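You operate a simulated robot arm through the tools that you are given. There is no shell and no other tool.

You are at the controls of a simulated two-armed robot. One attempt, no reset.

TASK
Tint the can under the spouts as the order card says, then pull the tray out.
Fine: drip nothing, shut the valve.

It is judged by the outcome, as a careful person would: the job done as asked, and still so three seconds after it is handed in. It fails if anything else is knocked over, pushed out of place, dropped, spilled or broken.

THE ROBOT
Two 7-joint arms with fingered hands on one trunk that stands fixed in place. Base frame: the origin is at the foot of the trunk, x ahead of it, y to its left, z up. Readings come in mm, degrees, newtons and seconds.
The left shoulder is at [60, 126, 1258], the right one opposite. With the tool pointing down near the work surface each hand reaches from about 100 to 700 mm from the base axis, measured 20 degrees to its own side. Payload 2.5 kg a hand.
The TCP of each hand is the grasp point between the finger pads, 30 mm short of the fingertips. In the tool frame z runs along the fingers and y along their closing line. Largest opening 104 mm; the body of the gripper starts 35 mm behind the TCP. The gripper is a hand of 5 fingers: y runs from the thumb to the fingers, the wrist lies at [-15, -104, -178] in the tool frame, and closing takes about 1.5 s.
Orientation is that of the tool frame in the base frame, as a unit quaternion [x, y, z, w]. With the fingers straight down and the wrist toward the robot, the tool's x, y and z point along [0, 1, 0], [1, 0, 0] and [0, 0, -1] of the base frame.

THE INTERFACE
- The arms move only by the tool nudge_tool. It takes "left_rows", "right_rows" or both (then of equal length, played together; a hand with none holds still); each is a list of rows, each a list of 6 numbers: the turn, a rotation vector about the base's x, y, z in units of 60 degrees (1.0 is 60 degrees), then the shift along the base's x, y, z in units of 100 mm (1.0 is 100 mm). In form: [[wx, wy, wz, x, y, z], ...]. A call has 1 to 20 rows; each row is the pose to reach, as a shift and turn from the pose commanded when the call began. "left_jaw" and "right_jaw" are, for a hand that has rows, the opening, from 0 (shut) to 1 (fully open), set as the call begins (left out, the last holds). A call with a number of a shift or a turn outside -1 to 1 is refused whole. Rows are played at 5 a second. More than 50 mm and 8.6 degrees between two rows, or a gripper value outside its range, and nothing of the call is played. Where a pose cannot be reached the arm comes as near as it can. A force on the tool above 40 N (or 10 N above the force at the start of the call, whichever is more), or a blocked arm, ends the call early, and 0.2 s more pass. Each finger travels about 153 mm/s and halts on what it meets, pressing with about 27 N; the grip force reading is that of the motor and also rises with nothing between the fingers. The clock runs only during rows and for 0.2 s after the last one: add rows that repeat a pose to give the fingers time. The reply holds the time, the measured pose of the TCP, the force on the tool along the base axes, the opening and the grip force, in the units named above and with some noise, with the torque about the TCP (base axes, N m) and any sound that the robot's microphone picked up.
- Cameras (640 x 400 px; columns grow to the right, rows downward): "scene" is now at [117.9, -29.9, 1477.3]; the picture's right is [-0.36, -0.93, 0.00], its down [-0.48, 0.18, -0.86] and it looks along [0.80, -0.31, -0.51] (base axes); focal length 249 px, centre (320, 200). "left" rides on the left gripper at [-80, -78, -141] in its tool frame; the picture's right is [-0.78, -0.30, 0.56], its down [0.53, -0.78, 0.33] and it looks along [0.33, 0.56, 0.76] (tool axes); focal length 247 px, centre (320, 200). "right" rides on the right gripper at [80, -78, -141] in its tool frame; the picture's right is [-0.78, 0.30, -0.56], its down [-0.53, -0.78, 0.33] and it looks along [-0.33, 0.56, 0.76] (tool axes); focal length 247 px, centre (320, 200). There is no depth. A picture from a camera that has moved, and an enlarged one, comes with that camera's place and axes in the base frame and with its lens. The place of the scene camera against the robot may be out by one fixed shift of up to 12 mm in any direction.
- snapshot(camera): a new picture of that camera. The clock stands still meanwhile.
- raise_lower(by): slides the trunk up (or, below 0, down) by that many mm; the arms and the scene camera ride with it, the base frame stays. It gives what a move gives, with no picture.
- curl_fingers(index, middle, ring, little, thumb_bend, thumb_turn, hand): sets how far each is bent, from 0 (flat) to 1 (curled in); at 0.3 the hand is open as for a grip, at 0.7 the pads meet at the TCP. One left out holds its place. A second passes; each finger stops where it meets its share of the squeeze, and holds until it gets a number again. A gripper value or a shape takes the hand back. It gives what a move gives, with no picture; readings hold the bend of each and the force on index, middle, ring, little, thumb and palm. thumb_turn goes from beside the hand (0) to across from the fingers (1), as for a grip.
- hand_shape(shape, hand): the hand has 5 fingers and takes this shape, open, in about a second: jaw (thumb against the fingers, like two jaws); tri (thumb and two fingers); tip (a fingertip pinch); poke (one finger out to press); point (the index stretched); flat (the hand flat); cup (the hand cupped); fist (a fist). The gripper value then closes the fingers along that shape, each until it touches; the sizes above hold for jaw. It gives what a move gives, with no picture.
- turn_head(pan, tilt): turns the head with the scene camera to pan (to the left, within 86 degrees either way) and tilt (down, from -29 to 69), counted from straight ahead of the robot. It gives what a move gives.
- inspect(camera, box): a new picture of the part [left, top, right, bottom] of that camera's present view, enlarged. The clock stands still meanwhile.
- finish_job(): hands the job in; it is judged then, once.

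Places have to be worked out from the pictures, the camera data and where the tool is seen. Open the grippers and draw the arms clear of the work before you hand the job in, unless the task says otherwise.

The tools are called after ">>>" as name(argument=value, ...) on one line, values as JSON. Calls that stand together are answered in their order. nudge_tool: Moves the arms, as the interface text tells. Its arguments: {"type":"object","properties":{"left_rows":{"type":"array"},"left_jaw":{"type":"number"},"right_rows":{"type":"array"},"right_jaw":{"type":"number"}},"required":[]} The other tools are called the same way: raise_lower (by) slides the trunk up or down; hand_shape (shape, hand) gives the hand a shape; curl_fingers (index, middle, ring, little, thumb_bend, thumb_turn, hand) moves the fingers one by one; turn_head (pan, tilt) turns the head that bears the scene camera; snapshot (camera) takes a picture; inspect (camera, box) takes an enlarged picture of a part of a camera's view; finish_job () hands the job in.

At the start:

```text
clock: 0.0
left_position: [406.1, 33.8, 1362.9]
left_orientation: [0.707, 0.708, -0.001, 0.001]
left_wrist_force: [-0.2, 0.5, 0.4]
left_moment: [-0.02, 0.0, -0.02]
left_opening: 103.7
left_grip_force: 0.1
left_shape: jaw
left_bend: [0.3, 0.3, 0.3, 0.3, 0.3, 0.98]
left_finger forces: [0.0, 0.2, 0.1, 0.1, 0.0, 0.0]
right_position: [265.4, -276.2, 1271.7]
right_orientation: [0.707, 0.707, -0.001, 0.0]
right_wrist_force: [-0.7, 1.0, 0.1]
right_moment: [0.03, 0.01, -0.02]
right_opening: 103.5
right_grip_force: 0.0
right_shape: jaw
right_bend: [0.3, 0.3, 0.3, 0.3, 0.3, 0.98]
right_finger forces: [0.0, 0.1, 0.0, 0.1, 0.0, 0.0]
trunk travel left (down, up): [-653.0, 287.0]
head pan, tilt: [-21.2, 30.7]
```

scene: 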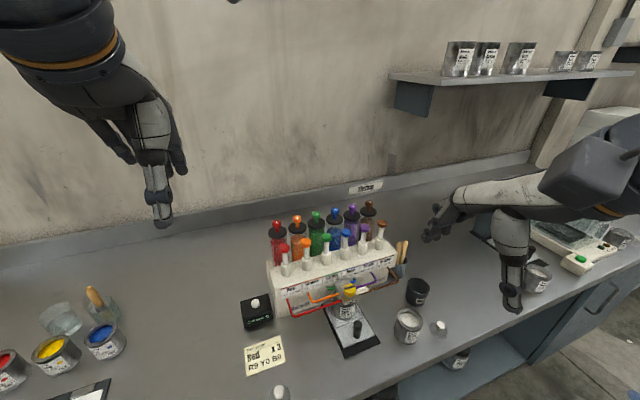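
right: 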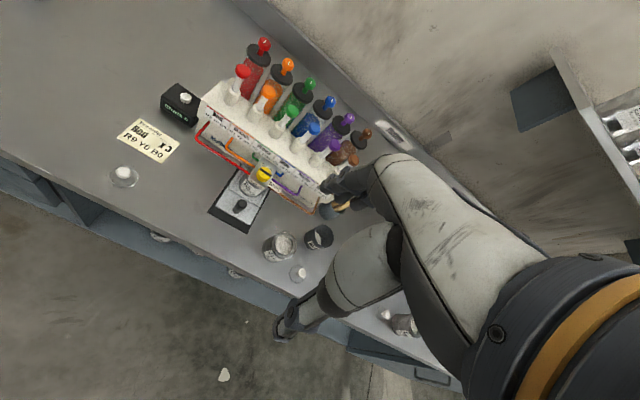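
left: 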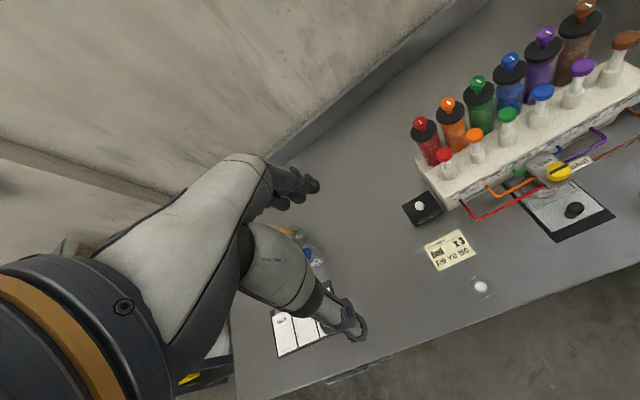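

I see a tint machine with six colour canisters and pumps, a card, a black box with a button, and a can on a tray. I'll enlarge the views to read the card and controls.

>>> inspect(camera="scene", box=[230, 190, 450, 390])

>>> inspect(camera="scene", box=[235, 330, 295, 385])

>>> inspect(camera="right", box=[100, 20, 400, 260])

>>> inspect(camera="left", box=[390, 0, 640, 300])

```text
2.00 times, centred on (340, 290) of scene
camera zoom: at [117.9, -29.9, 1477.3], right [-0.36, -0.93, 0.0], down [-0.48, 0.18, -0.86], along [0.8, -0.31, -0.51], focal length 498 px, centre (280, 20)
```

zoom: 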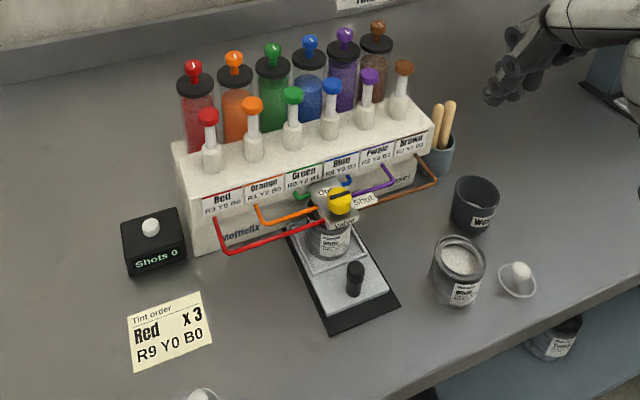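

```text
7.27 times, centred on (265, 358) of scene
camera zoom: at [117.9, -29.9, 1477.3], right [-0.36, -0.93, 0.0], down [-0.48, 0.18, -0.86], along [0.8, -0.31, -0.51], focal length 1809 px, centre (720, -946)
```

zoom: 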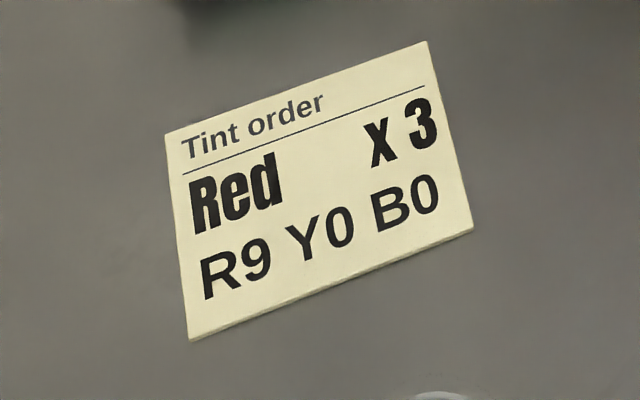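

```text
1.67 times, centred on (250, 140) of right
camera zoom: at [188.9, -198.5, 1412.3], right [0.29, -0.78, 0.56], down [-0.78, -0.53, -0.33], along [0.55, -0.33, -0.76], focal length 412 px, centre (437, 300)
```

zoom: 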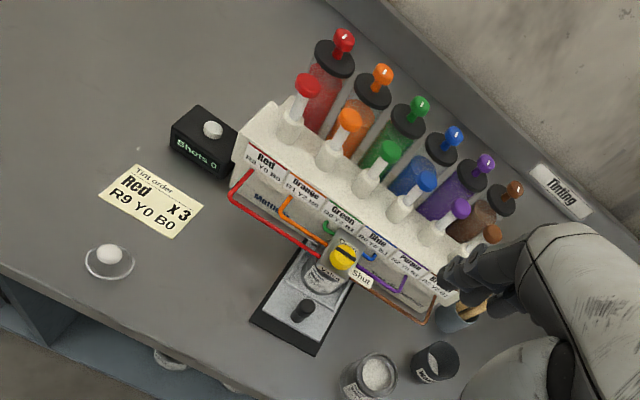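

```text
1.33 times, centred on (515, 150) of left
camera zoom: at [329.1, -46.9, 1505.1], right [-0.3, -0.78, -0.56], down [-0.78, 0.53, -0.33], along [0.55, 0.33, -0.76], focal length 329 px, centre (60, 267)
```

zoom: 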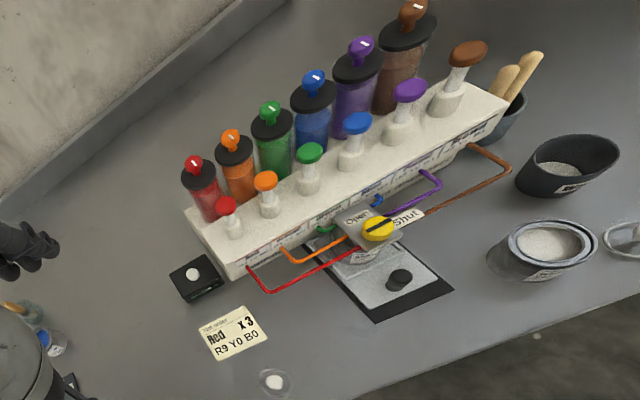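

The card reads Red x3 (R9 Y0 B0). I'll zoom further on the pump labels, valve, counter box and canister knobs.

>>> inspect(camera="scene", box=[265, 240, 325, 300])

>>> inspect(camera="scene", box=[315, 260, 385, 350])

>>> inspect(camera="scene", box=[235, 285, 285, 335])

>>> inspect(camera="right", box=[225, 30, 305, 110])

>>> inspect(camera="right", box=[205, 145, 295, 235])

>>> inspect(camera="left", box=[400, 100, 480, 240])

>>> inspect(camera="left", box=[500, 120, 630, 250])

```text
6.67 times, centred on (295, 270) of scene
camera zoom: at [117.9, -29.9, 1477.3], right [-0.36, -0.93, 0.0], down [-0.48, 0.18, -0.86], along [0.8, -0.31, -0.51], focal length 1658 px, centre (487, -267)
```

zoom: 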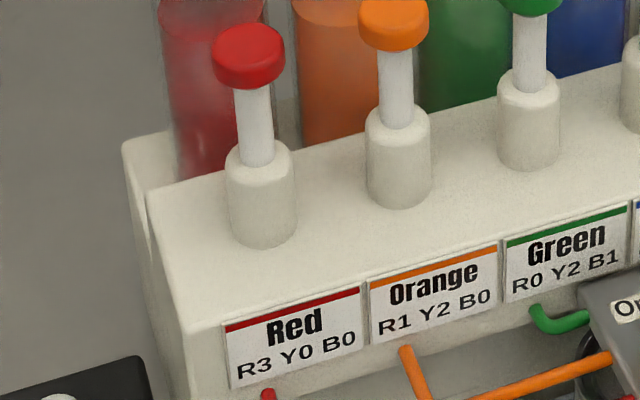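

```text
4.44 times, centred on (350, 305) of scene
camera zoom: at [117.9, -29.9, 1477.3], right [-0.36, -0.93, 0.0], down [-0.48, 0.18, -0.86], along [0.8, -0.31, -0.51], focal length 1106 px, centre (187, -267)
```

zoom: 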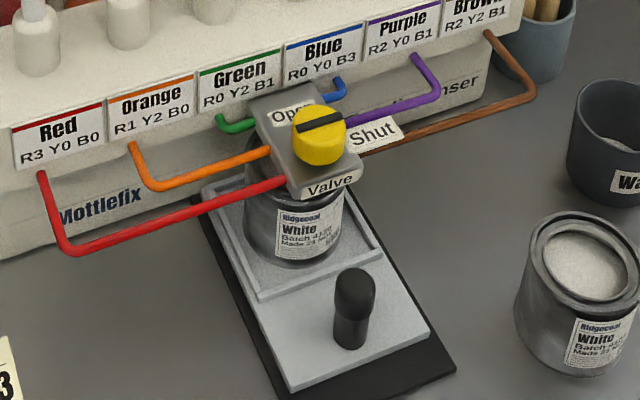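

```text
8.00 times, centred on (260, 310) of scene
camera zoom: at [117.9, -29.9, 1477.3], right [-0.36, -0.93, 0.0], down [-0.48, 0.18, -0.86], along [0.8, -0.31, -0.51], focal length 1990 px, centre (800, -680)
```

zoom: 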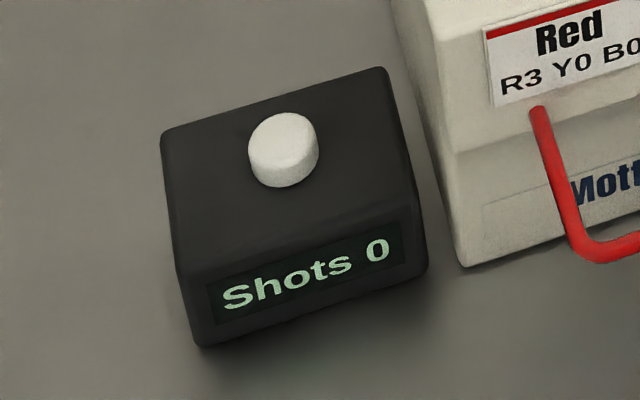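

```text
5.00 times, centred on (265, 70) of right
camera zoom: at [188.9, -198.5, 1412.3], right [0.29, -0.78, 0.56], down [-0.78, -0.53, -0.33], along [0.55, -0.33, -0.76], focal length 1235 px, centre (595, 850)
```

zoom: 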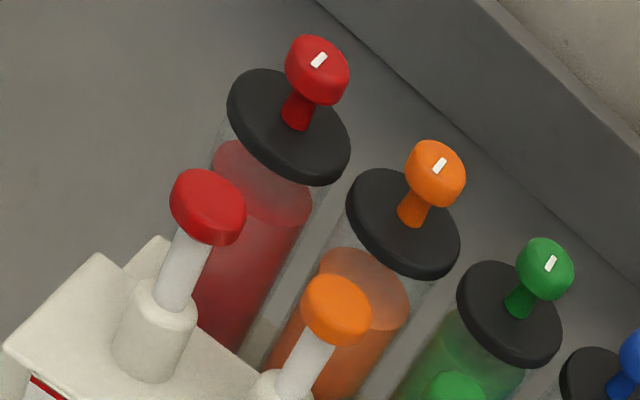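

```text
4.44 times, centred on (250, 190) of right
camera zoom: at [188.9, -198.5, 1412.3], right [0.29, -0.78, 0.56], down [-0.78, -0.53, -0.33], along [0.55, -0.33, -0.76], focal length 1098 px, centre (631, 244)
```

zoom: 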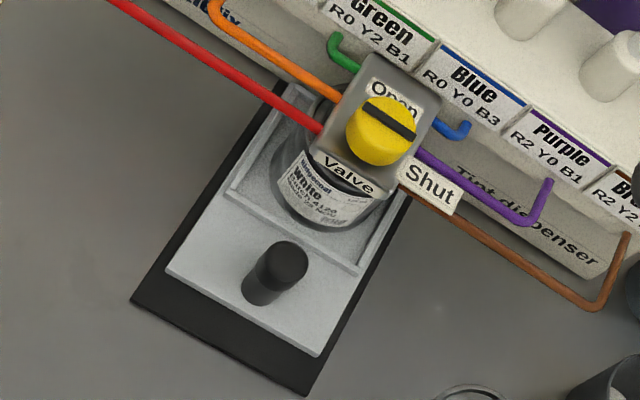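

```text
2.86 times, centred on (440, 170) of left
camera zoom: at [329.1, -46.9, 1505.1], right [-0.3, -0.78, -0.56], down [-0.78, 0.53, -0.33], along [0.55, 0.33, -0.76], focal length 706 px, centre (-23, 286)
```

zoom: 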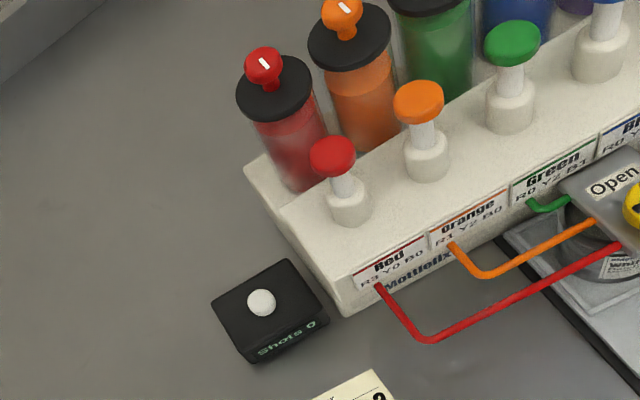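

```text
3.08 times, centred on (565, 185) of left
camera zoom: at [329.1, -46.9, 1505.1], right [-0.3, -0.78, -0.56], down [-0.78, 0.53, -0.33], along [0.55, 0.33, -0.76], focal length 760 px, centre (-434, 246)
```

zoom: 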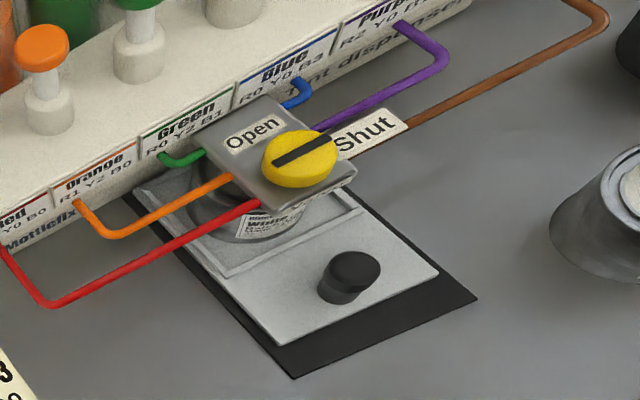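

Card: Red ×3; each red stroke is R3. The valve bar currently points to Shut, so the plan is open valve, three red pump strokes, shut valve, then pull the tray by its black knob. I estimate the red pump head at (573,-115,1077), valve knob at (487,-250,968), tray knob at (429,-249,910) and bench z≈857. I'll try the poke shape in free air with the right hand to learn where the fingertip is.

>>> hand_shape(hand="right", shape="poke")

>>> snapshot(camera="right")

>>> inspect(camera="scene", box=[400, 100, 640, 330])

```text
clock: 0.9
left_position: [406.9, 32.7, 1363.7]
left_orientation: [0.707, 0.708, -0.001, 0.0]
left_wrist_force: [-0.2, 0.3, 1.4]
left_moment: [-0.02, 0.0, 0.0]
left_opening: 103.4
left_grip_force: 0.1
left_shape: jaw
left_bend: [0.3, 0.3, 0.3, 0.3, 0.3, 0.98]
left_finger forces: [0.0, 0.0, 0.0, 0.0, 0.0, 0.0]
right_position: [265.1, -276.7, 1271.3]
right_orientation: [0.707, 0.707, 0.0, 0.0]
right_wrist_force: [0.3, -0.1, 0.5]
right_moment: [-0.01, 0.02, 0.0]
right_opening: 0.0
right_grip_force: 0.1
right_shape: poke
right_bend: [0.7, 0.7, 0.99, 0.99, 1.0, 1.0]
right_finger forces: [0.0, 0.0, 0.1, 0.1, 0.1, 0.0]
trunk travel left (down, up): [-653.0, 287.0]
head pan, tilt: [-21.2, 30.7]
```

```text
taken
camera right: at [188.9, -198.5, 1412.3], right [0.29, -0.78, 0.56], down [-0.78, -0.53, -0.33], along [0.55, -0.33, -0.76], focal length 247 px, centre (320, 200)
```

right: 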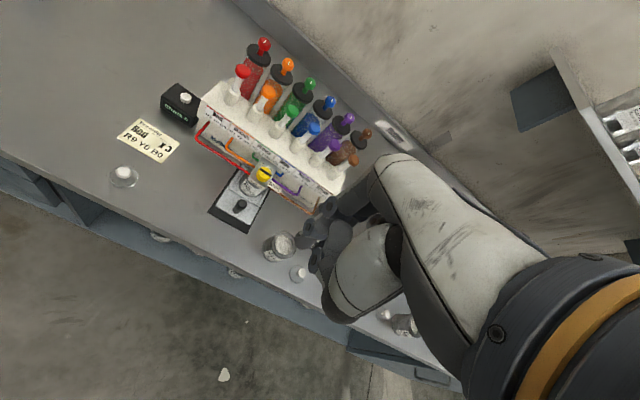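

```text
1.74 times, centred on (520, 215) of scene
camera zoom: at [117.9, -29.9, 1477.3], right [-0.36, -0.93, 0.0], down [-0.48, 0.18, -0.86], along [0.8, -0.31, -0.51], focal length 433 px, centre (-28, 174)
```

zoom: 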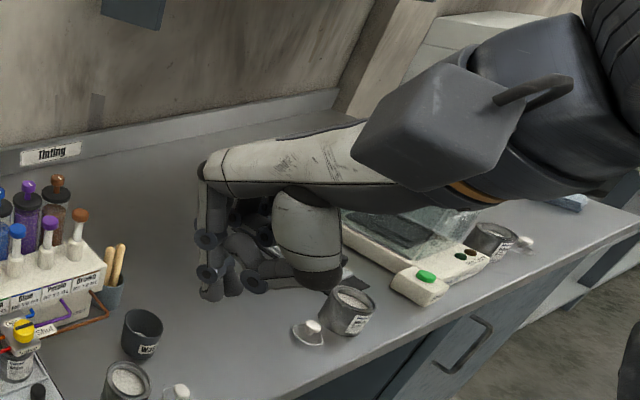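

The poke shape hangs index and middle downward with the others curled. I'll enlarge to locate their tips relative to the TCP.

>>> inspect(camera="right", box=[270, 180, 400, 330])

>>> inspect(camera="scene", box=[500, 190, 600, 280])

>>> inspect(camera="left", box=[480, 200, 640, 400])

```text
2.67 times, centred on (335, 255) of right
camera zoom: at [188.9, -198.5, 1412.3], right [0.29, -0.78, 0.56], down [-0.78, -0.53, -0.33], along [0.55, -0.33, -0.76], focal length 659 px, centre (280, 53)
```

zoom: 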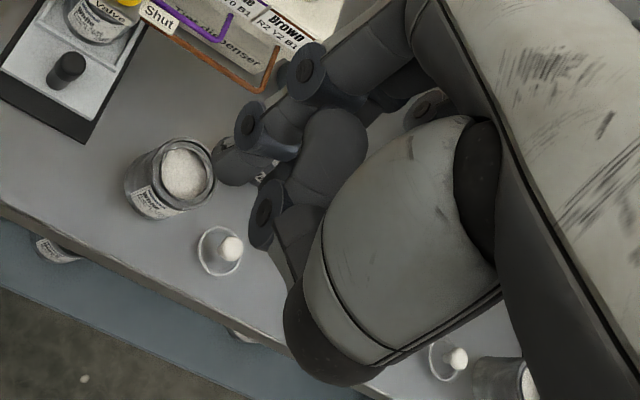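

```text
4.44 times, centred on (550, 235) of scene
camera zoom: at [117.9, -29.9, 1477.3], right [-0.36, -0.93, 0.0], down [-0.48, 0.18, -0.86], along [0.8, -0.31, -0.51], focal length 1106 px, centre (-702, 44)
```

zoom: 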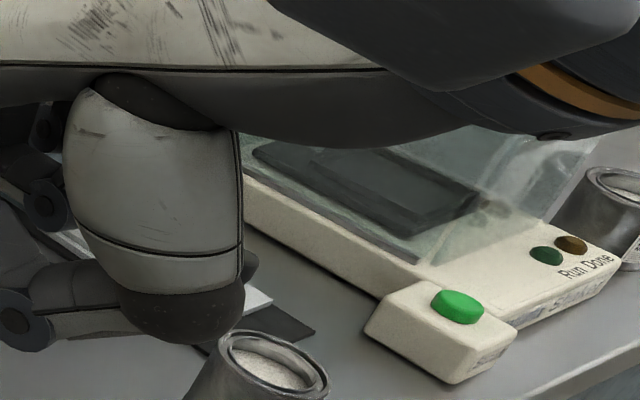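

```text
2.00 times, centred on (560, 300) of left
camera zoom: at [329.1, -46.8, 1505.1], right [-0.3, -0.78, -0.56], down [-0.78, 0.53, -0.33], along [0.55, 0.33, -0.76], focal length 494 px, centre (-160, 0)
```

zoom: 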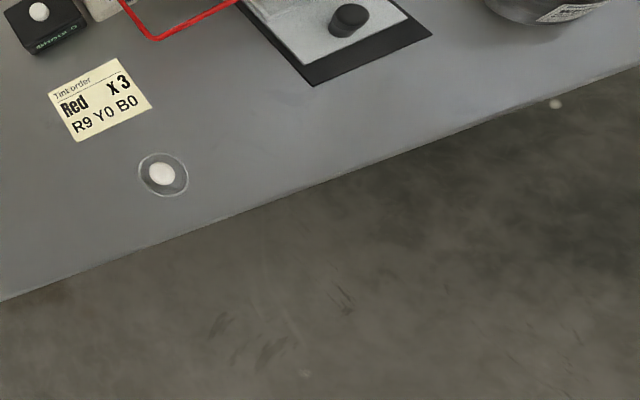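

Fingertips lie near the TCP line, about 30 mm beyond. To keep the knuckles clear of the tall canisters, I'll pitch the hand about 33° (fingers leading forward) while moving it up and toward the red pump at a safe height.

>>> nudge_tool(right_rows=[[0, -0.09, 0, 0.15, 0.15, 0.05], [0, -0.18, 0, 0.3, 0.3, 0.1], [0, -0.28, 0, 0.5, 0.5, 0.15], [0, -0.37, 0, 0.7, 0.7, 0.2], [0, -0.46, 0, 0.85, 0.85, 0.25], [0, -0.55, 0, 1.0, 1.0, 0.25]])

>>> snapshot(camera="scene")

>>> snapshot(camera="left")

>>> snapshot(camera="right")

```text
clock: 2.1
left_position: [406.7, 32.8, 1364.6]
left_orientation: [0.706, 0.708, -0.001, 0.001]
left_wrist_force: [0.2, 0.6, -0.3]
left_moment: [-0.01, 0.01, 0.0]
left_opening: 103.3
left_grip_force: 0.0
left_shape: jaw
left_bend: [0.3, 0.3, 0.3, 0.3, 0.3, 0.98]
left_finger forces: [0.0, 0.0, 0.0, 0.0, 0.0, 0.0]
right_position: [356.9, -183.4, 1303.5]
right_orientation: [0.676, 0.695, 0.227, 0.096]
right_wrist_force: [-1.2, -0.8, 1.2]
right_moment: [0.01, 0.01, -0.02]
right_opening: 0.0
right_grip_force: 0.0
right_shape: poke
right_bend: [0.7, 0.7, 0.99, 0.99, 1.0, 1.0]
right_finger forces: [0.0, 0.0, 0.0, 0.1, 0.1, 0.0]
right hand out of reach, approached as far as the arm can: row 4, 5, 6
trunk travel left (down, up): [-653.0, 287.0]
head pan, tilt: [-21.2, 30.7]
stopped in row 6 (right hand): the arm was blocked; the commanded pose is now the measured one
```

```text
taken
camera scene: at [117.8, -29.8, 1477.4], right [-0.36, -0.93, 0.0], down [-0.48, 0.18, -0.86], along [0.8, -0.31, -0.51], focal length 249 px, centre (320, 200)
```

scene: 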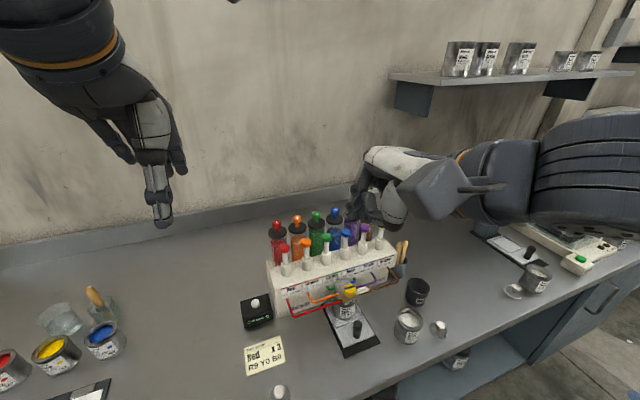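

```text
taken
camera left: at [328.8, -46.8, 1505.3], right [-0.3, -0.78, -0.55], down [-0.78, 0.53, -0.33], along [0.56, 0.33, -0.76], focal length 247 px, centre (320, 200)
```

left: 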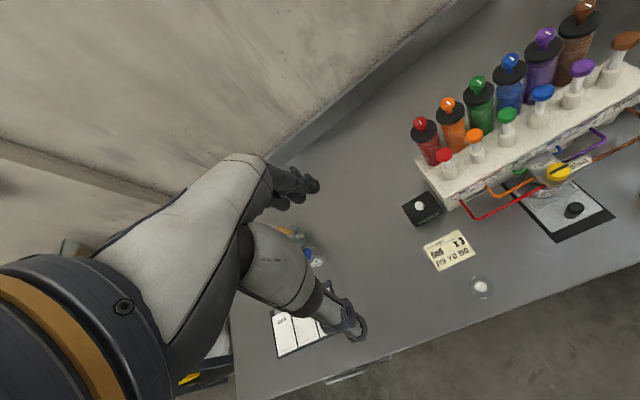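

```text
taken
camera right: at [219.6, -130.8, 1407.0], right [0.07, -0.87, 0.49], down [-0.51, -0.45, -0.73], along [0.86, -0.2, -0.48], focal length 247 px, centre (320, 200)
```

right: 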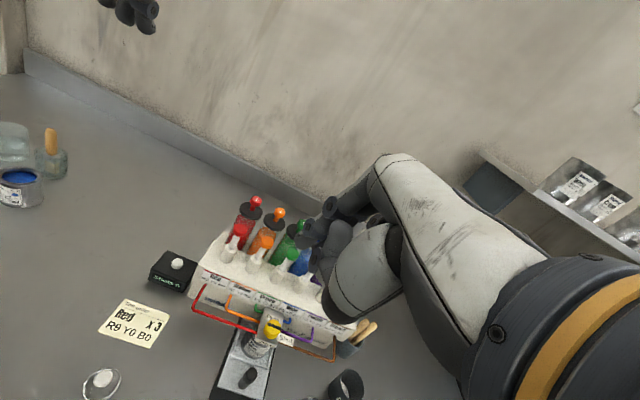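

The pitched pose brings the wrist too near the shoulder here; farther out it should be fine. I'll move forward and slightly down first, then correct the orientation.

>>> nudge_tool(right_rows=[[0, 0, 0, 0.33, 0.1, -0.1], [0, 0, 0, 0.66, 0.2, -0.2], [0, 0, 0, 1.0, 0.3, -0.4]])

>>> snapshot(camera="left")

>>> snapshot(camera="scene")

```text
clock: 2.7
left_position: [406.7, 32.9, 1363.4]
left_orientation: [0.707, 0.708, -0.001, 0.001]
left_wrist_force: [-0.5, 0.3, 0.1]
left_moment: [0.0, -0.02, 0.01]
left_opening: 103.7
left_grip_force: 0.0
left_shape: jaw
left_bend: [0.3, 0.3, 0.3, 0.3, 0.3, 0.98]
left_finger forces: [0.0, 0.1, 0.1, 0.0, 0.0, 0.0]
right_position: [419.3, -169.0, 1290.0]
right_orientation: [0.681, 0.673, 0.286, 0.038]
right_wrist_force: [-0.5, -0.5, 1.2]
right_moment: [0.03, 0.02, 0.0]
right_opening: 0.0
right_grip_force: 0.1
right_shape: poke
right_bend: [0.7, 0.7, 0.99, 0.99, 1.0, 1.0]
right_finger forces: [0.0, 0.1, 0.0, 0.0, 0.0, 0.1]
trunk travel left (down, up): [-653.0, 287.0]
head pan, tilt: [-21.2, 30.7]
stopped in row 3 (right hand): the arm was blocked; the commanded pose is now the measured one
```

```text
taken
camera left: at [328.9, -46.9, 1505.2], right [-0.3, -0.78, -0.55], down [-0.78, 0.53, -0.33], along [0.56, 0.33, -0.76], focal length 247 px, centre (320, 200)
```

left: 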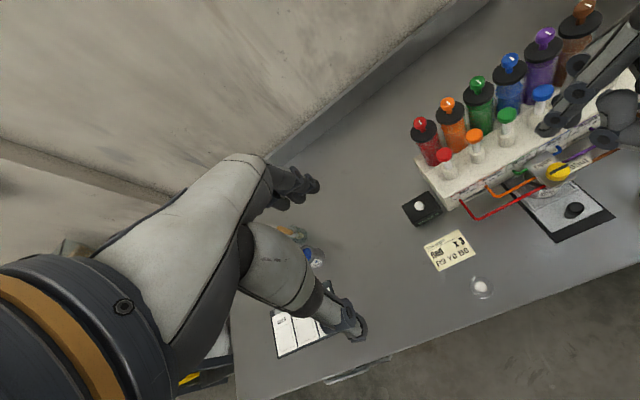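

```text
taken
camera scene: at [117.9, -29.8, 1477.3], right [-0.36, -0.93, 0.0], down [-0.48, 0.18, -0.86], along [0.8, -0.31, -0.51], focal length 249 px, centre (320, 200)
```

scene: 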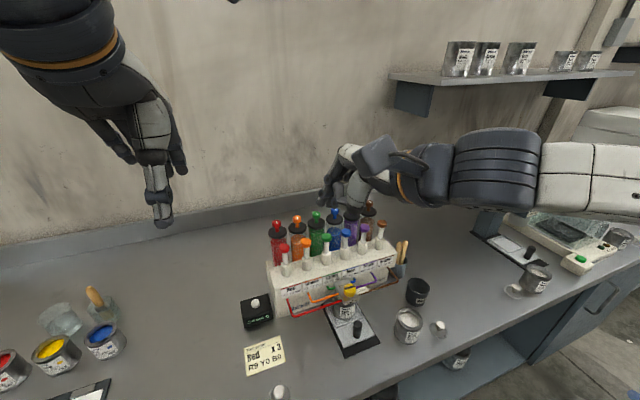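

The arm flexed its elbow out and hit a limit mid-move, leaving the hand rolled about 20°. I'll advance slowly while undoing the roll.

>>> nudge_tool(right_rows=[[-0.04, 0, 0, 0.1, 0.0, -0.1], [-0.08, 0, 0, 0.2, 0.05, -0.2], [-0.13, 0, 0, 0.3, 0.1, -0.3], [-0.17, 0, 0, 0.4, 0.15, -0.4], [-0.22, 0, 0, 0.5, 0.2, -0.5], [-0.26, 0, 0, 0.6, 0.25, -0.6], [-0.31, 0, 0, 0.7, 0.3, -0.6], [-0.36, 0, 0, 0.8, 0.3, -0.6]])

>>> snapshot(camera="scene")

```text
clock: 4.5
left_position: [407.8, 32.5, 1363.2]
left_orientation: [0.706, 0.708, -0.002, 0.0]
left_wrist_force: [0.4, 0.3, -1.0]
left_moment: [0.01, 0.03, 0.02]
left_opening: 103.8
left_grip_force: 0.0
left_shape: jaw
left_bend: [0.3, 0.3, 0.3, 0.3, 0.3, 0.98]
left_finger forces: [0.1, 0.0, 0.0, 0.1, 0.0, 0.1]
right_position: [499.5, -138.1, 1230.7]
right_orientation: [0.662, 0.715, 0.155, 0.165]
right_wrist_force: [0.2, -0.4, 0.1]
right_moment: [0.0, -0.02, -0.02]
right_opening: 0.0
right_grip_force: 0.0
right_shape: poke
right_bend: [0.7, 0.7, 0.99, 0.99, 1.0, 1.0]
right_finger forces: [0.0, 0.1, 0.1, 0.0, 0.0, 0.0]
trunk travel left (down, up): [-653.0, 287.0]
head pan, tilt: [-21.2, 30.7]
```

```text
taken
camera scene: at [118.2, -29.8, 1477.3], right [-0.36, -0.93, 0.0], down [-0.48, 0.18, -0.86], along [0.8, -0.31, -0.51], focal length 249 px, centre (320, 200)
```

scene: 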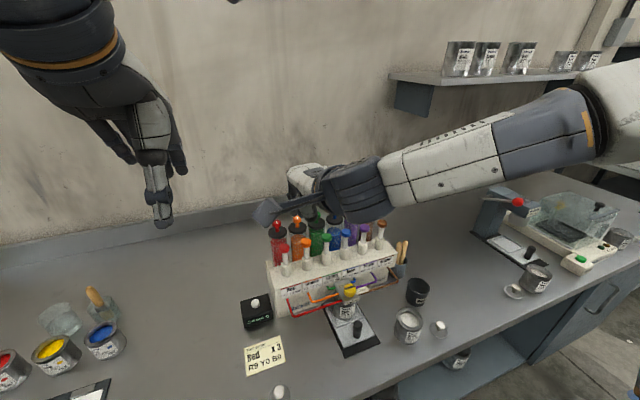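

Now reached (499.5,-138,1231) with ~26° pitch and no roll. I'll view it from the other cameras to locate the fingertips.

>>> inspect(camera="scene", box=[230, 140, 430, 300])

>>> snapshot(camera="left")

>>> snapshot(camera="right")

```text
2.50 times, centred on (330, 220) of scene
camera zoom: at [118.2, -29.8, 1477.3], right [-0.36, -0.93, 0.0], down [-0.48, 0.18, -0.86], along [0.8, -0.31, -0.51], focal length 622 px, centre (295, 150)
```

zoom: 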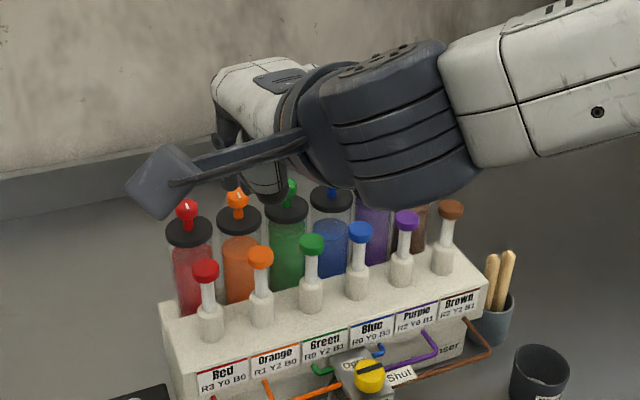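

```text
taken
camera left: at [329.3, -46.9, 1505.0], right [-0.3, -0.78, -0.55], down [-0.78, 0.53, -0.33], along [0.55, 0.33, -0.76], focal length 247 px, centre (320, 200)
```

left: 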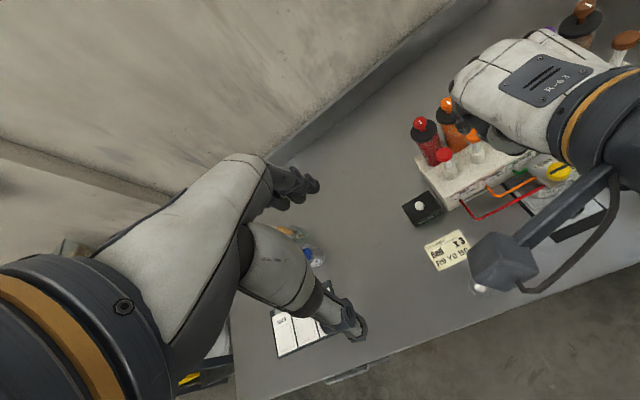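

```text
taken
camera right: at [363.3, -66.4, 1321.2], right [0.07, -0.75, 0.65], down [-0.51, -0.59, -0.62], along [0.86, -0.29, -0.43], focal length 247 px, centre (320, 200)
```

right: 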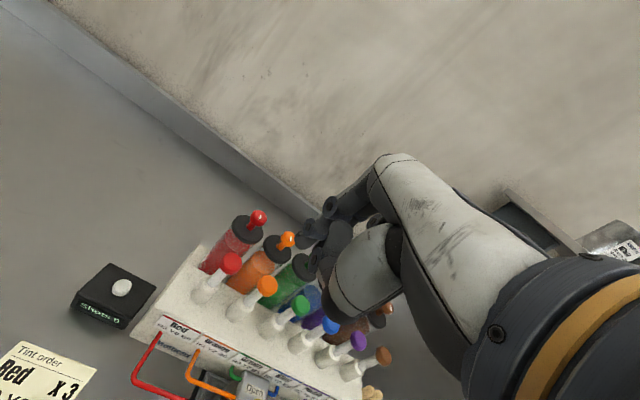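

The box on the boom is the hand's own camera. I'll zoom the right camera around the fingertips and the pump heads.

>>> inspect(camera="right", box=[270, 180, 370, 280])

>>> inspect(camera="right", box=[150, 190, 350, 340])

>>> inspect(camera="left", box=[400, 80, 540, 220])

```text
4.00 times, centred on (320, 230) of right
camera zoom: at [363.3, -66.4, 1321.2], right [0.07, -0.75, 0.65], down [-0.51, -0.59, -0.62], along [0.86, -0.29, -0.43], focal length 988 px, centre (320, 80)
```

zoom: 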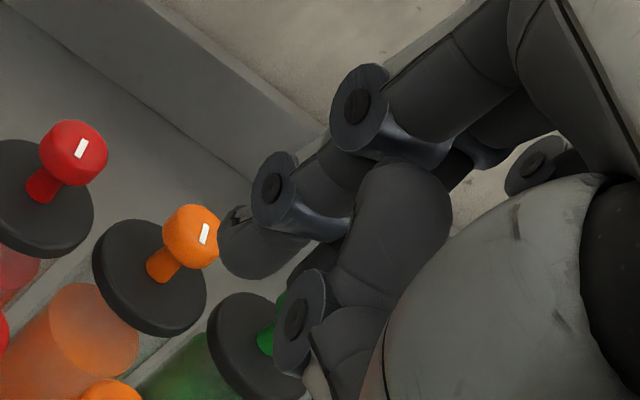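

```text
2.67 times, centred on (250, 265) of right
camera zoom: at [363.3, -66.4, 1321.2], right [0.07, -0.75, 0.65], down [-0.51, -0.59, -0.62], along [0.86, -0.29, -0.43], focal length 659 px, centre (507, 27)
```

zoom: 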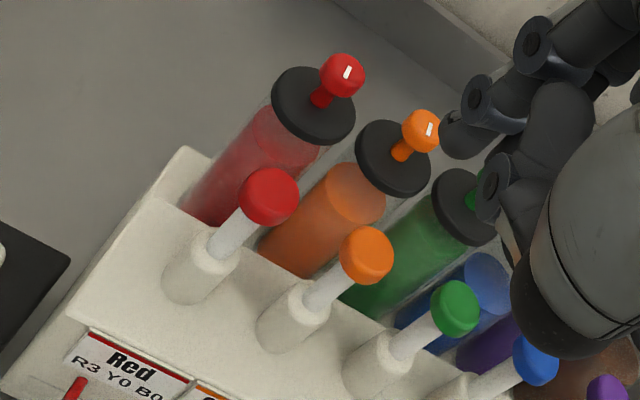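

```text
2.86 times, centred on (470, 150) of left
camera zoom: at [329.3, -46.9, 1505.0], right [-0.3, -0.78, -0.55], down [-0.78, 0.53, -0.33], along [0.55, 0.33, -0.76], focal length 706 px, centre (-109, 343)
```

zoom: 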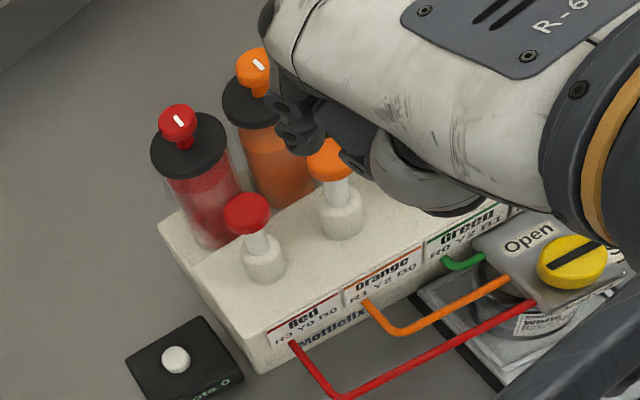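

The tips sit about 33 mm beyond the TCP on the tool axis, and the red cap top is consistently at (572,-116,1077). I'll move to about 38 mm above contact and check.

>>> nudge_tool(right_rows=[[0, 0, 0, 0.15, 0.05, -0.15], [0, 0, 0, 0.3, 0.1, -0.35], [0, 0, 0, 0.45, 0.17, -0.6], [0, 0, 0, 0.57, 0.22, -0.86]])

>>> inspect(camera="right", box=[200, 150, 400, 300])

>>> inspect(camera="scene", box=[230, 170, 390, 300])

>>> inspect(camera="left", box=[380, 60, 540, 220])

```text
clock: 5.5
left_position: [407.8, 34.0, 1363.6]
left_orientation: [0.707, 0.707, -0.001, 0.0]
left_wrist_force: [0.6, 0.0, 0.1]
left_moment: [-0.03, -0.01, 0.0]
left_opening: 103.6
left_grip_force: 0.1
left_shape: jaw
left_bend: [0.3, 0.3, 0.3, 0.3, 0.3, 0.98]
left_finger forces: [0.0, 0.0, 0.0, 0.0, 0.0, 0.1]
right_position: [553.6, -117.5, 1141.8]
right_orientation: [0.661, 0.715, 0.155, 0.164]
right_wrist_force: [0.4, 0.6, -0.5]
right_moment: [-0.02, -0.01, 0.01]
right_opening: 0.2
right_grip_force: 0.1
right_shape: poke
right_bend: [0.7, 0.7, 0.99, 0.99, 1.0, 1.0]
right_finger forces: [0.0, 0.0, 0.0, 0.0, 0.1, 0.0]
trunk travel left (down, up): [-653.0, 287.0]
head pan, tilt: [-21.2, 30.7]
```

```text
2.67 times, centred on (300, 225) of right
camera zoom: at [416.0, -45.7, 1233.0], right [0.07, -0.75, 0.65], down [-0.51, -0.59, -0.62], along [0.86, -0.29, -0.43], focal length 659 px, centre (373, 133)
```

zoom: 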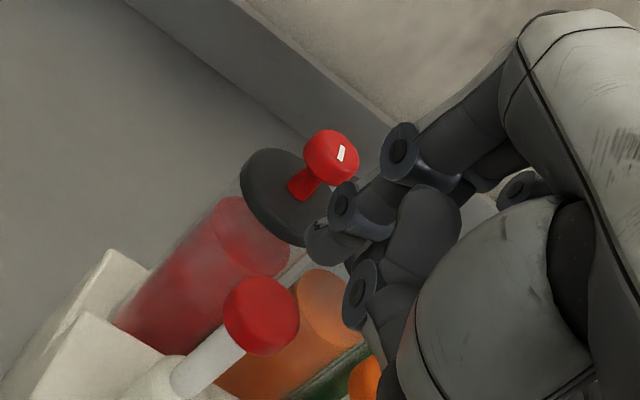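

```text
3.08 times, centred on (310, 235) of scene
camera zoom: at [118.3, -30.0, 1477.3], right [-0.36, -0.93, 0.0], down [-0.48, 0.18, -0.86], along [0.8, -0.31, -0.51], focal length 765 px, centre (351, 92)
```

zoom: 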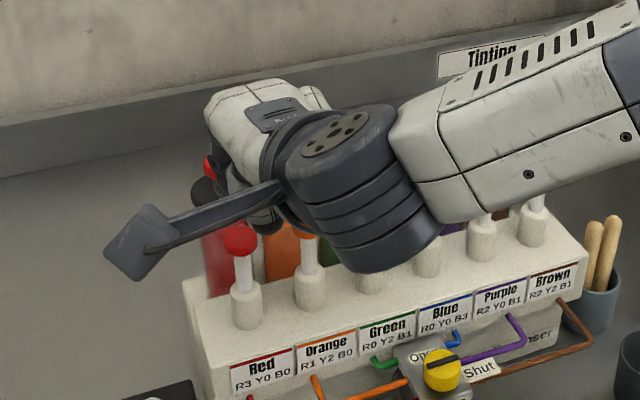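

```text
2.50 times, centred on (460, 140) of left
camera zoom: at [329.5, -47.1, 1504.9], right [-0.3, -0.78, -0.56], down [-0.78, 0.53, -0.33], along [0.55, 0.33, -0.76], focal length 617 px, centre (-30, 350)
```

zoom: 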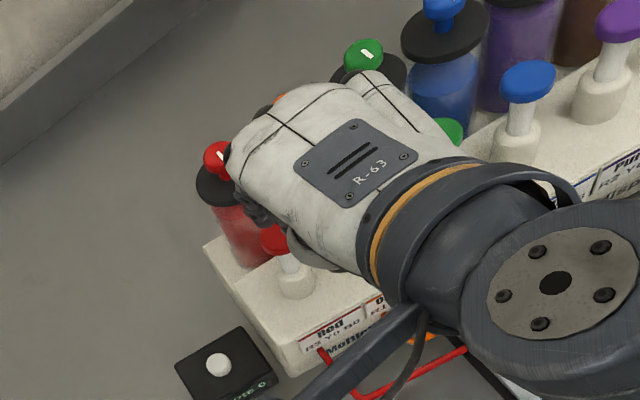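

The index tip is about 36 mm above the cap. Before pressing, I need to check that the curled fingers won't touch the orange pump, so I'll zoom in more.

>>> inspect(camera="right", box=[280, 190, 370, 290])

>>> inspect(camera="scene", box=[265, 200, 335, 270])

>>> inspect(camera="left", box=[420, 120, 500, 200])

```text
4.00 times, centred on (325, 240) of right
camera zoom: at [416.0, -45.7, 1233.0], right [0.07, -0.75, 0.65], down [-0.51, -0.59, -0.62], along [0.86, -0.29, -0.43], focal length 988 px, centre (300, 40)
```

zoom: 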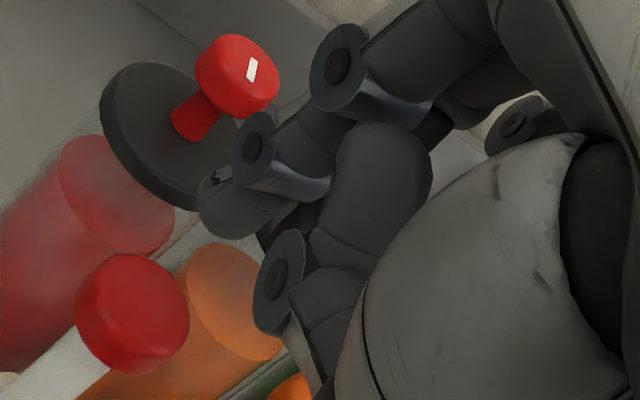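

```text
5.71 times, centred on (300, 235) of scene
camera zoom: at [118.3, -30.0, 1477.3], right [-0.36, -0.93, 0.0], down [-0.48, 0.18, -0.86], along [0.8, -0.31, -0.51], focal length 1422 px, centre (434, 0)
```

zoom: 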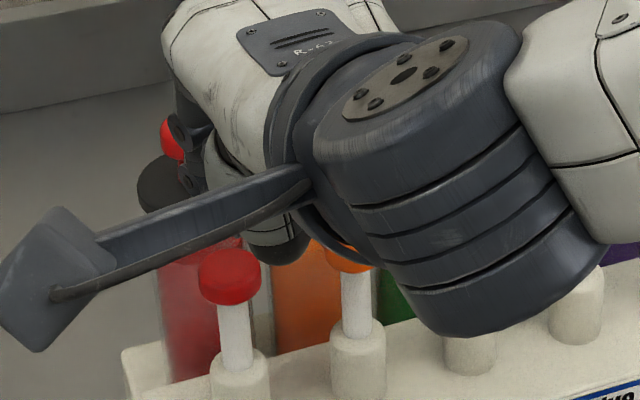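

```text
5.00 times, centred on (460, 160) of left
camera zoom: at [329.5, -47.1, 1504.9], right [-0.3, -0.78, -0.56], down [-0.78, 0.53, -0.33], along [0.55, 0.33, -0.76], focal length 1235 px, centre (-380, 400)
```

zoom: 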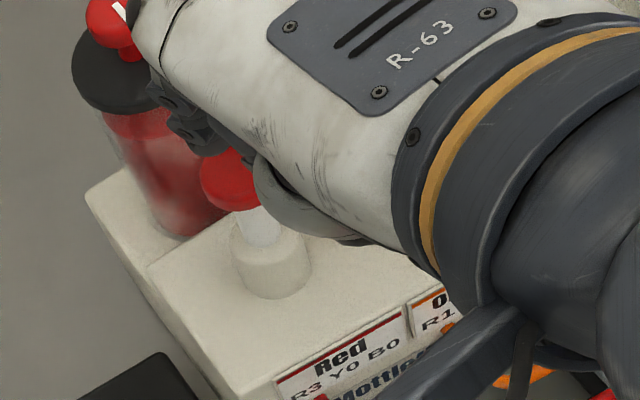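

The ring/little fingers of this right hand would come down near the orange pump, so I'll use the left hand for the pump, where its spare fingers lie over free space. The right hand does the valve first: I'll back off, level it, and move above the valve.

>>> nudge_tool(right_rows=[[0, 0, 0, -0.15, 0, 0.3], [0, 0.04, 0, -0.3, -0.1, 0.5], [0, 0.12, 0, -0.45, -0.3, 0.5], [0, 0.22, 0, -0.6, -0.5, 0.5], [0, 0.33, 0, -0.66, -0.8, 0.4], [0, 0.44, 0, -0.66, -1.0, 0.2]])

>>> hand_shape(hand="right", shape="tri")

>>> snapshot(camera="right")

>>> inspect(camera="scene", box=[240, 160, 480, 340])

>>> inspect(camera="left", box=[440, 60, 640, 260])

```text
clock: 6.9
left_position: [407.4, 33.2, 1363.8]
left_orientation: [0.706, 0.708, -0.001, 0.0]
left_wrist_force: [-1.3, 0.5, 0.5]
left_moment: [-0.03, -0.01, -0.01]
left_opening: 103.5
left_grip_force: 0.2
left_shape: jaw
left_bend: [0.3, 0.3, 0.3, 0.3, 0.3, 0.98]
left_finger forces: [0.1, 0.0, 0.0, 0.1, 0.0, 0.0]
right_position: [489.4, -216.2, 1164.5]
right_orientation: [0.68, 0.733, 0.001, -0.004]
right_wrist_force: [0.0, -0.8, 0.1]
right_moment: [-0.01, 0.01, -0.01]
right_opening: 0.0
right_grip_force: 0.0
right_shape: poke
right_bend: [0.7, 0.7, 0.99, 0.99, 1.0, 1.0]
right_finger forces: [0.0, 0.0, 0.0, 0.0, 0.0, 0.0]
trunk travel left (down, up): [-653.0, 287.0]
head pan, tilt: [-21.2, 30.7]
```

```text
clock: 7.8
left_position: [406.3, 33.5, 1364.0]
left_orientation: [0.706, 0.708, -0.001, 0.0]
left_wrist_force: [-0.4, 0.6, 0.6]
left_moment: [-0.02, 0.01, -0.01]
left_opening: 103.7
left_grip_force: 0.1
left_shape: jaw
left_bend: [0.3, 0.3, 0.3, 0.3, 0.3, 0.98]
left_finger forces: [0.0, 0.0, 0.1, 0.0, 0.0, 0.0]
right_position: [489.3, -215.7, 1165.3]
right_orientation: [0.679, 0.734, 0.0, -0.002]
right_wrist_force: [0.2, 0.1, 0.8]
right_moment: [-0.01, -0.01, -0.01]
right_opening: 103.8
right_grip_force: 0.1
right_shape: tri
right_bend: [0.3, 0.3, 0.99, 0.99, 0.3, 0.98]
right_finger forces: [0.0, 0.0, 0.0, 0.0, 0.0, 0.1]
trunk travel left (down, up): [-653.0, 287.0]
head pan, tilt: [-21.2, 30.7]
```

```text
taken
camera right: at [407.7, -144.4, 1306.7], right [0.36, -0.75, 0.55], down [-0.73, -0.59, -0.33], along [0.58, -0.29, -0.76], focal length 247 px, centre (320, 200)
```

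right: 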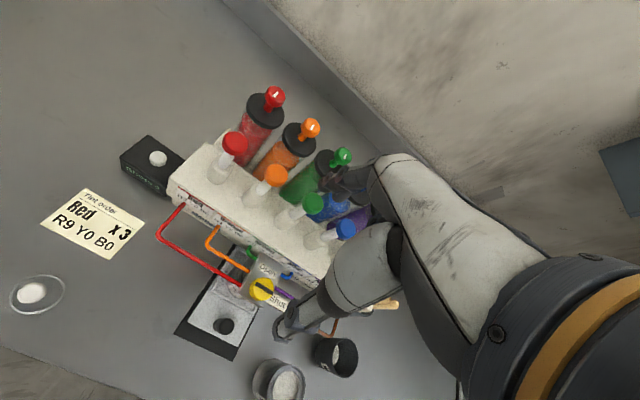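

```text
2.22 times, centred on (360, 250) of scene
camera zoom: at [117.9, -29.9, 1477.3], right [-0.36, -0.93, 0.0], down [-0.48, 0.18, -0.86], along [0.8, -0.31, -0.51], focal length 553 px, centre (231, 89)
```

zoom: 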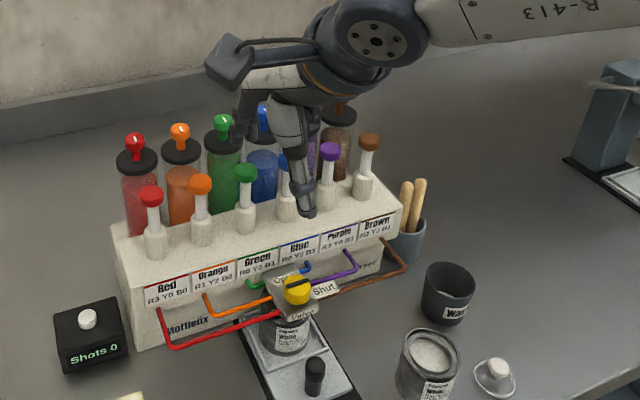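

```text
2.00 times, centred on (540, 160) of left
camera zoom: at [329.1, -46.9, 1505.0], right [-0.3, -0.78, -0.56], down [-0.78, 0.53, -0.33], along [0.55, 0.33, -0.76], focal length 494 px, centre (-120, 280)
```

zoom: 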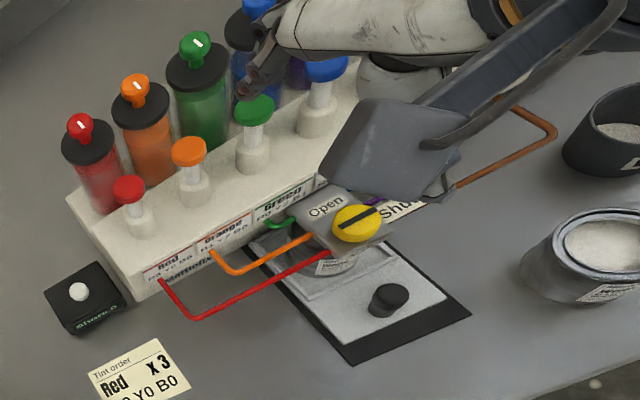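

The tri shape is open above the valve. I'll test the yaw range in the air: turn −45° first (start angle for opening the valve).

>>> nudge_tool(right_rows=[[0, 0, -0.13, 0, -0.1, 0], [0, 0, -0.26, 0, -0.2, 0], [0, 0, -0.39, 0, -0.34, 0], [0, 0, -0.52, 0, -0.34, 0], [0, 0, -0.65, 0, -0.34, 0], [0, 0, -0.78, 0, -0.34, 0]])

>>> snapshot(camera="right")

>>> snapshot(camera="scene")

```text
clock: 9.2
left_position: [408.6, 33.7, 1364.0]
left_orientation: [0.706, 0.708, -0.001, 0.001]
left_wrist_force: [0.5, -0.4, -0.2]
left_moment: [0.03, -0.01, 0.04]
left_opening: 103.6
left_grip_force: 0.0
left_shape: jaw
left_bend: [0.3, 0.3, 0.3, 0.3, 0.3, 0.98]
left_finger forces: [0.1, 0.0, 0.0, 0.1, 0.0, 0.1]
right_position: [490.8, -250.6, 1164.8]
right_orientation: [0.916, 0.402, 0.001, -0.002]
right_wrist_force: [-0.6, 0.0, -1.0]
right_moment: [-0.03, 0.0, 0.0]
right_opening: 103.7
right_grip_force: 0.0
right_shape: tri
right_bend: [0.3, 0.3, 0.99, 0.99, 0.3, 0.98]
right_finger forces: [0.0, 0.0, 0.0, 0.0, 0.0, 0.0]
trunk travel left (down, up): [-653.0, 287.0]
head pan, tilt: [-21.2, 30.7]
```

```text
taken
camera right: at [488.0, -141.2, 1306.2], right [-0.31, -0.78, 0.55], down [-0.93, 0.13, -0.33], along [0.18, -0.62, -0.76], focal length 247 px, centre (320, 200)
```

right: 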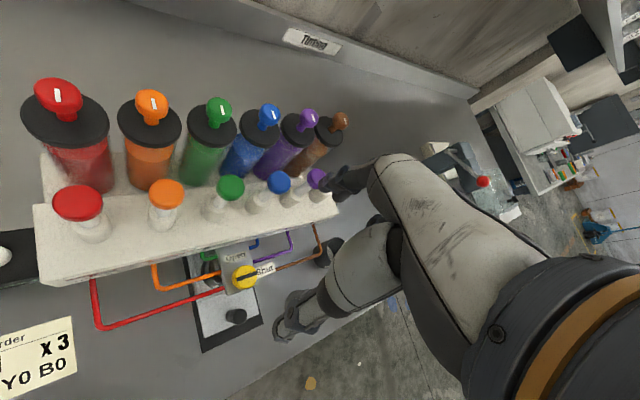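

```text
taken
camera scene: at [118.2, -29.8, 1477.3], right [-0.36, -0.93, 0.0], down [-0.48, 0.18, -0.86], along [0.8, -0.31, -0.51], focal length 249 px, centre (320, 200)
```

scene: 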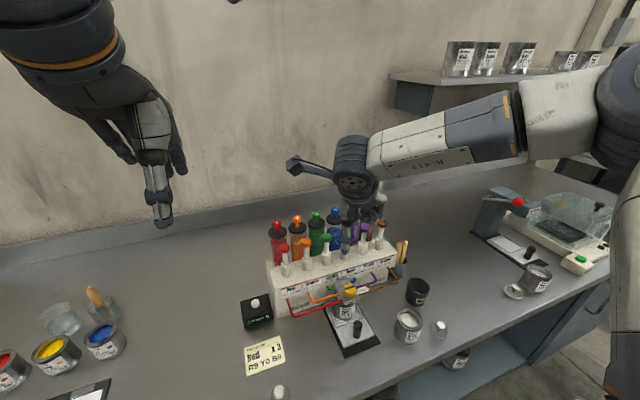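

The −43° yaw is reachable. From here the right camera sees the valve directly; I'll zoom in to refine its location and height.

>>> inspect(camera="right", box=[180, 220, 300, 350])

>>> inspect(camera="scene", box=[325, 270, 375, 320])

>>> inspect(camera="left", box=[520, 130, 600, 220])

```text
3.08 times, centred on (240, 285) of right
camera zoom: at [488.0, -141.2, 1306.2], right [-0.31, -0.78, 0.55], down [-0.93, 0.13, -0.33], along [0.18, -0.62, -0.76], focal length 760 px, centre (566, -62)
```

zoom: 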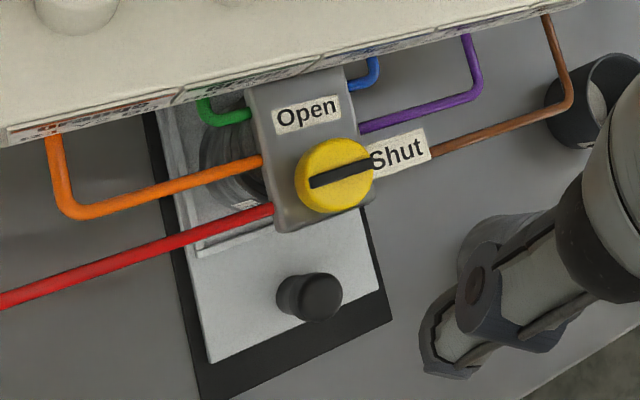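

```text
8.00 times, centred on (350, 295) of scene
camera zoom: at [118.2, -29.8, 1477.3], right [-0.36, -0.93, 0.0], down [-0.48, 0.18, -0.86], along [0.8, -0.31, -0.51], focal length 1990 px, centre (80, -560)
```

zoom: 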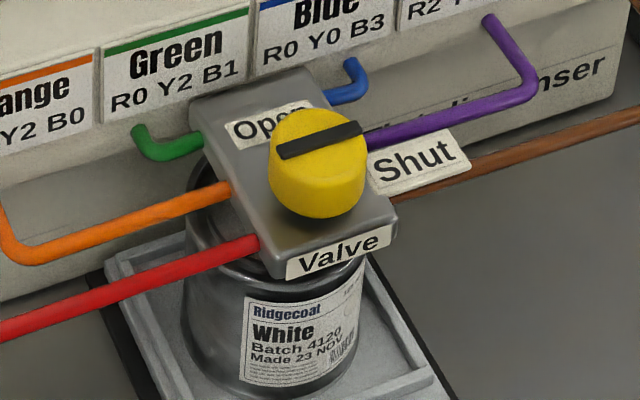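

```text
4.44 times, centred on (560, 175) of left
camera zoom: at [329.3, -46.9, 1505.0], right [-0.3, -0.78, -0.55], down [-0.78, 0.53, -0.33], along [0.55, 0.33, -0.76], focal length 1098 px, centre (-747, 311)
```

zoom: 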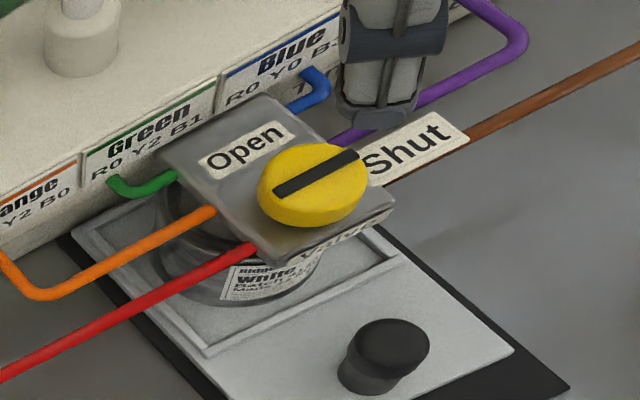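

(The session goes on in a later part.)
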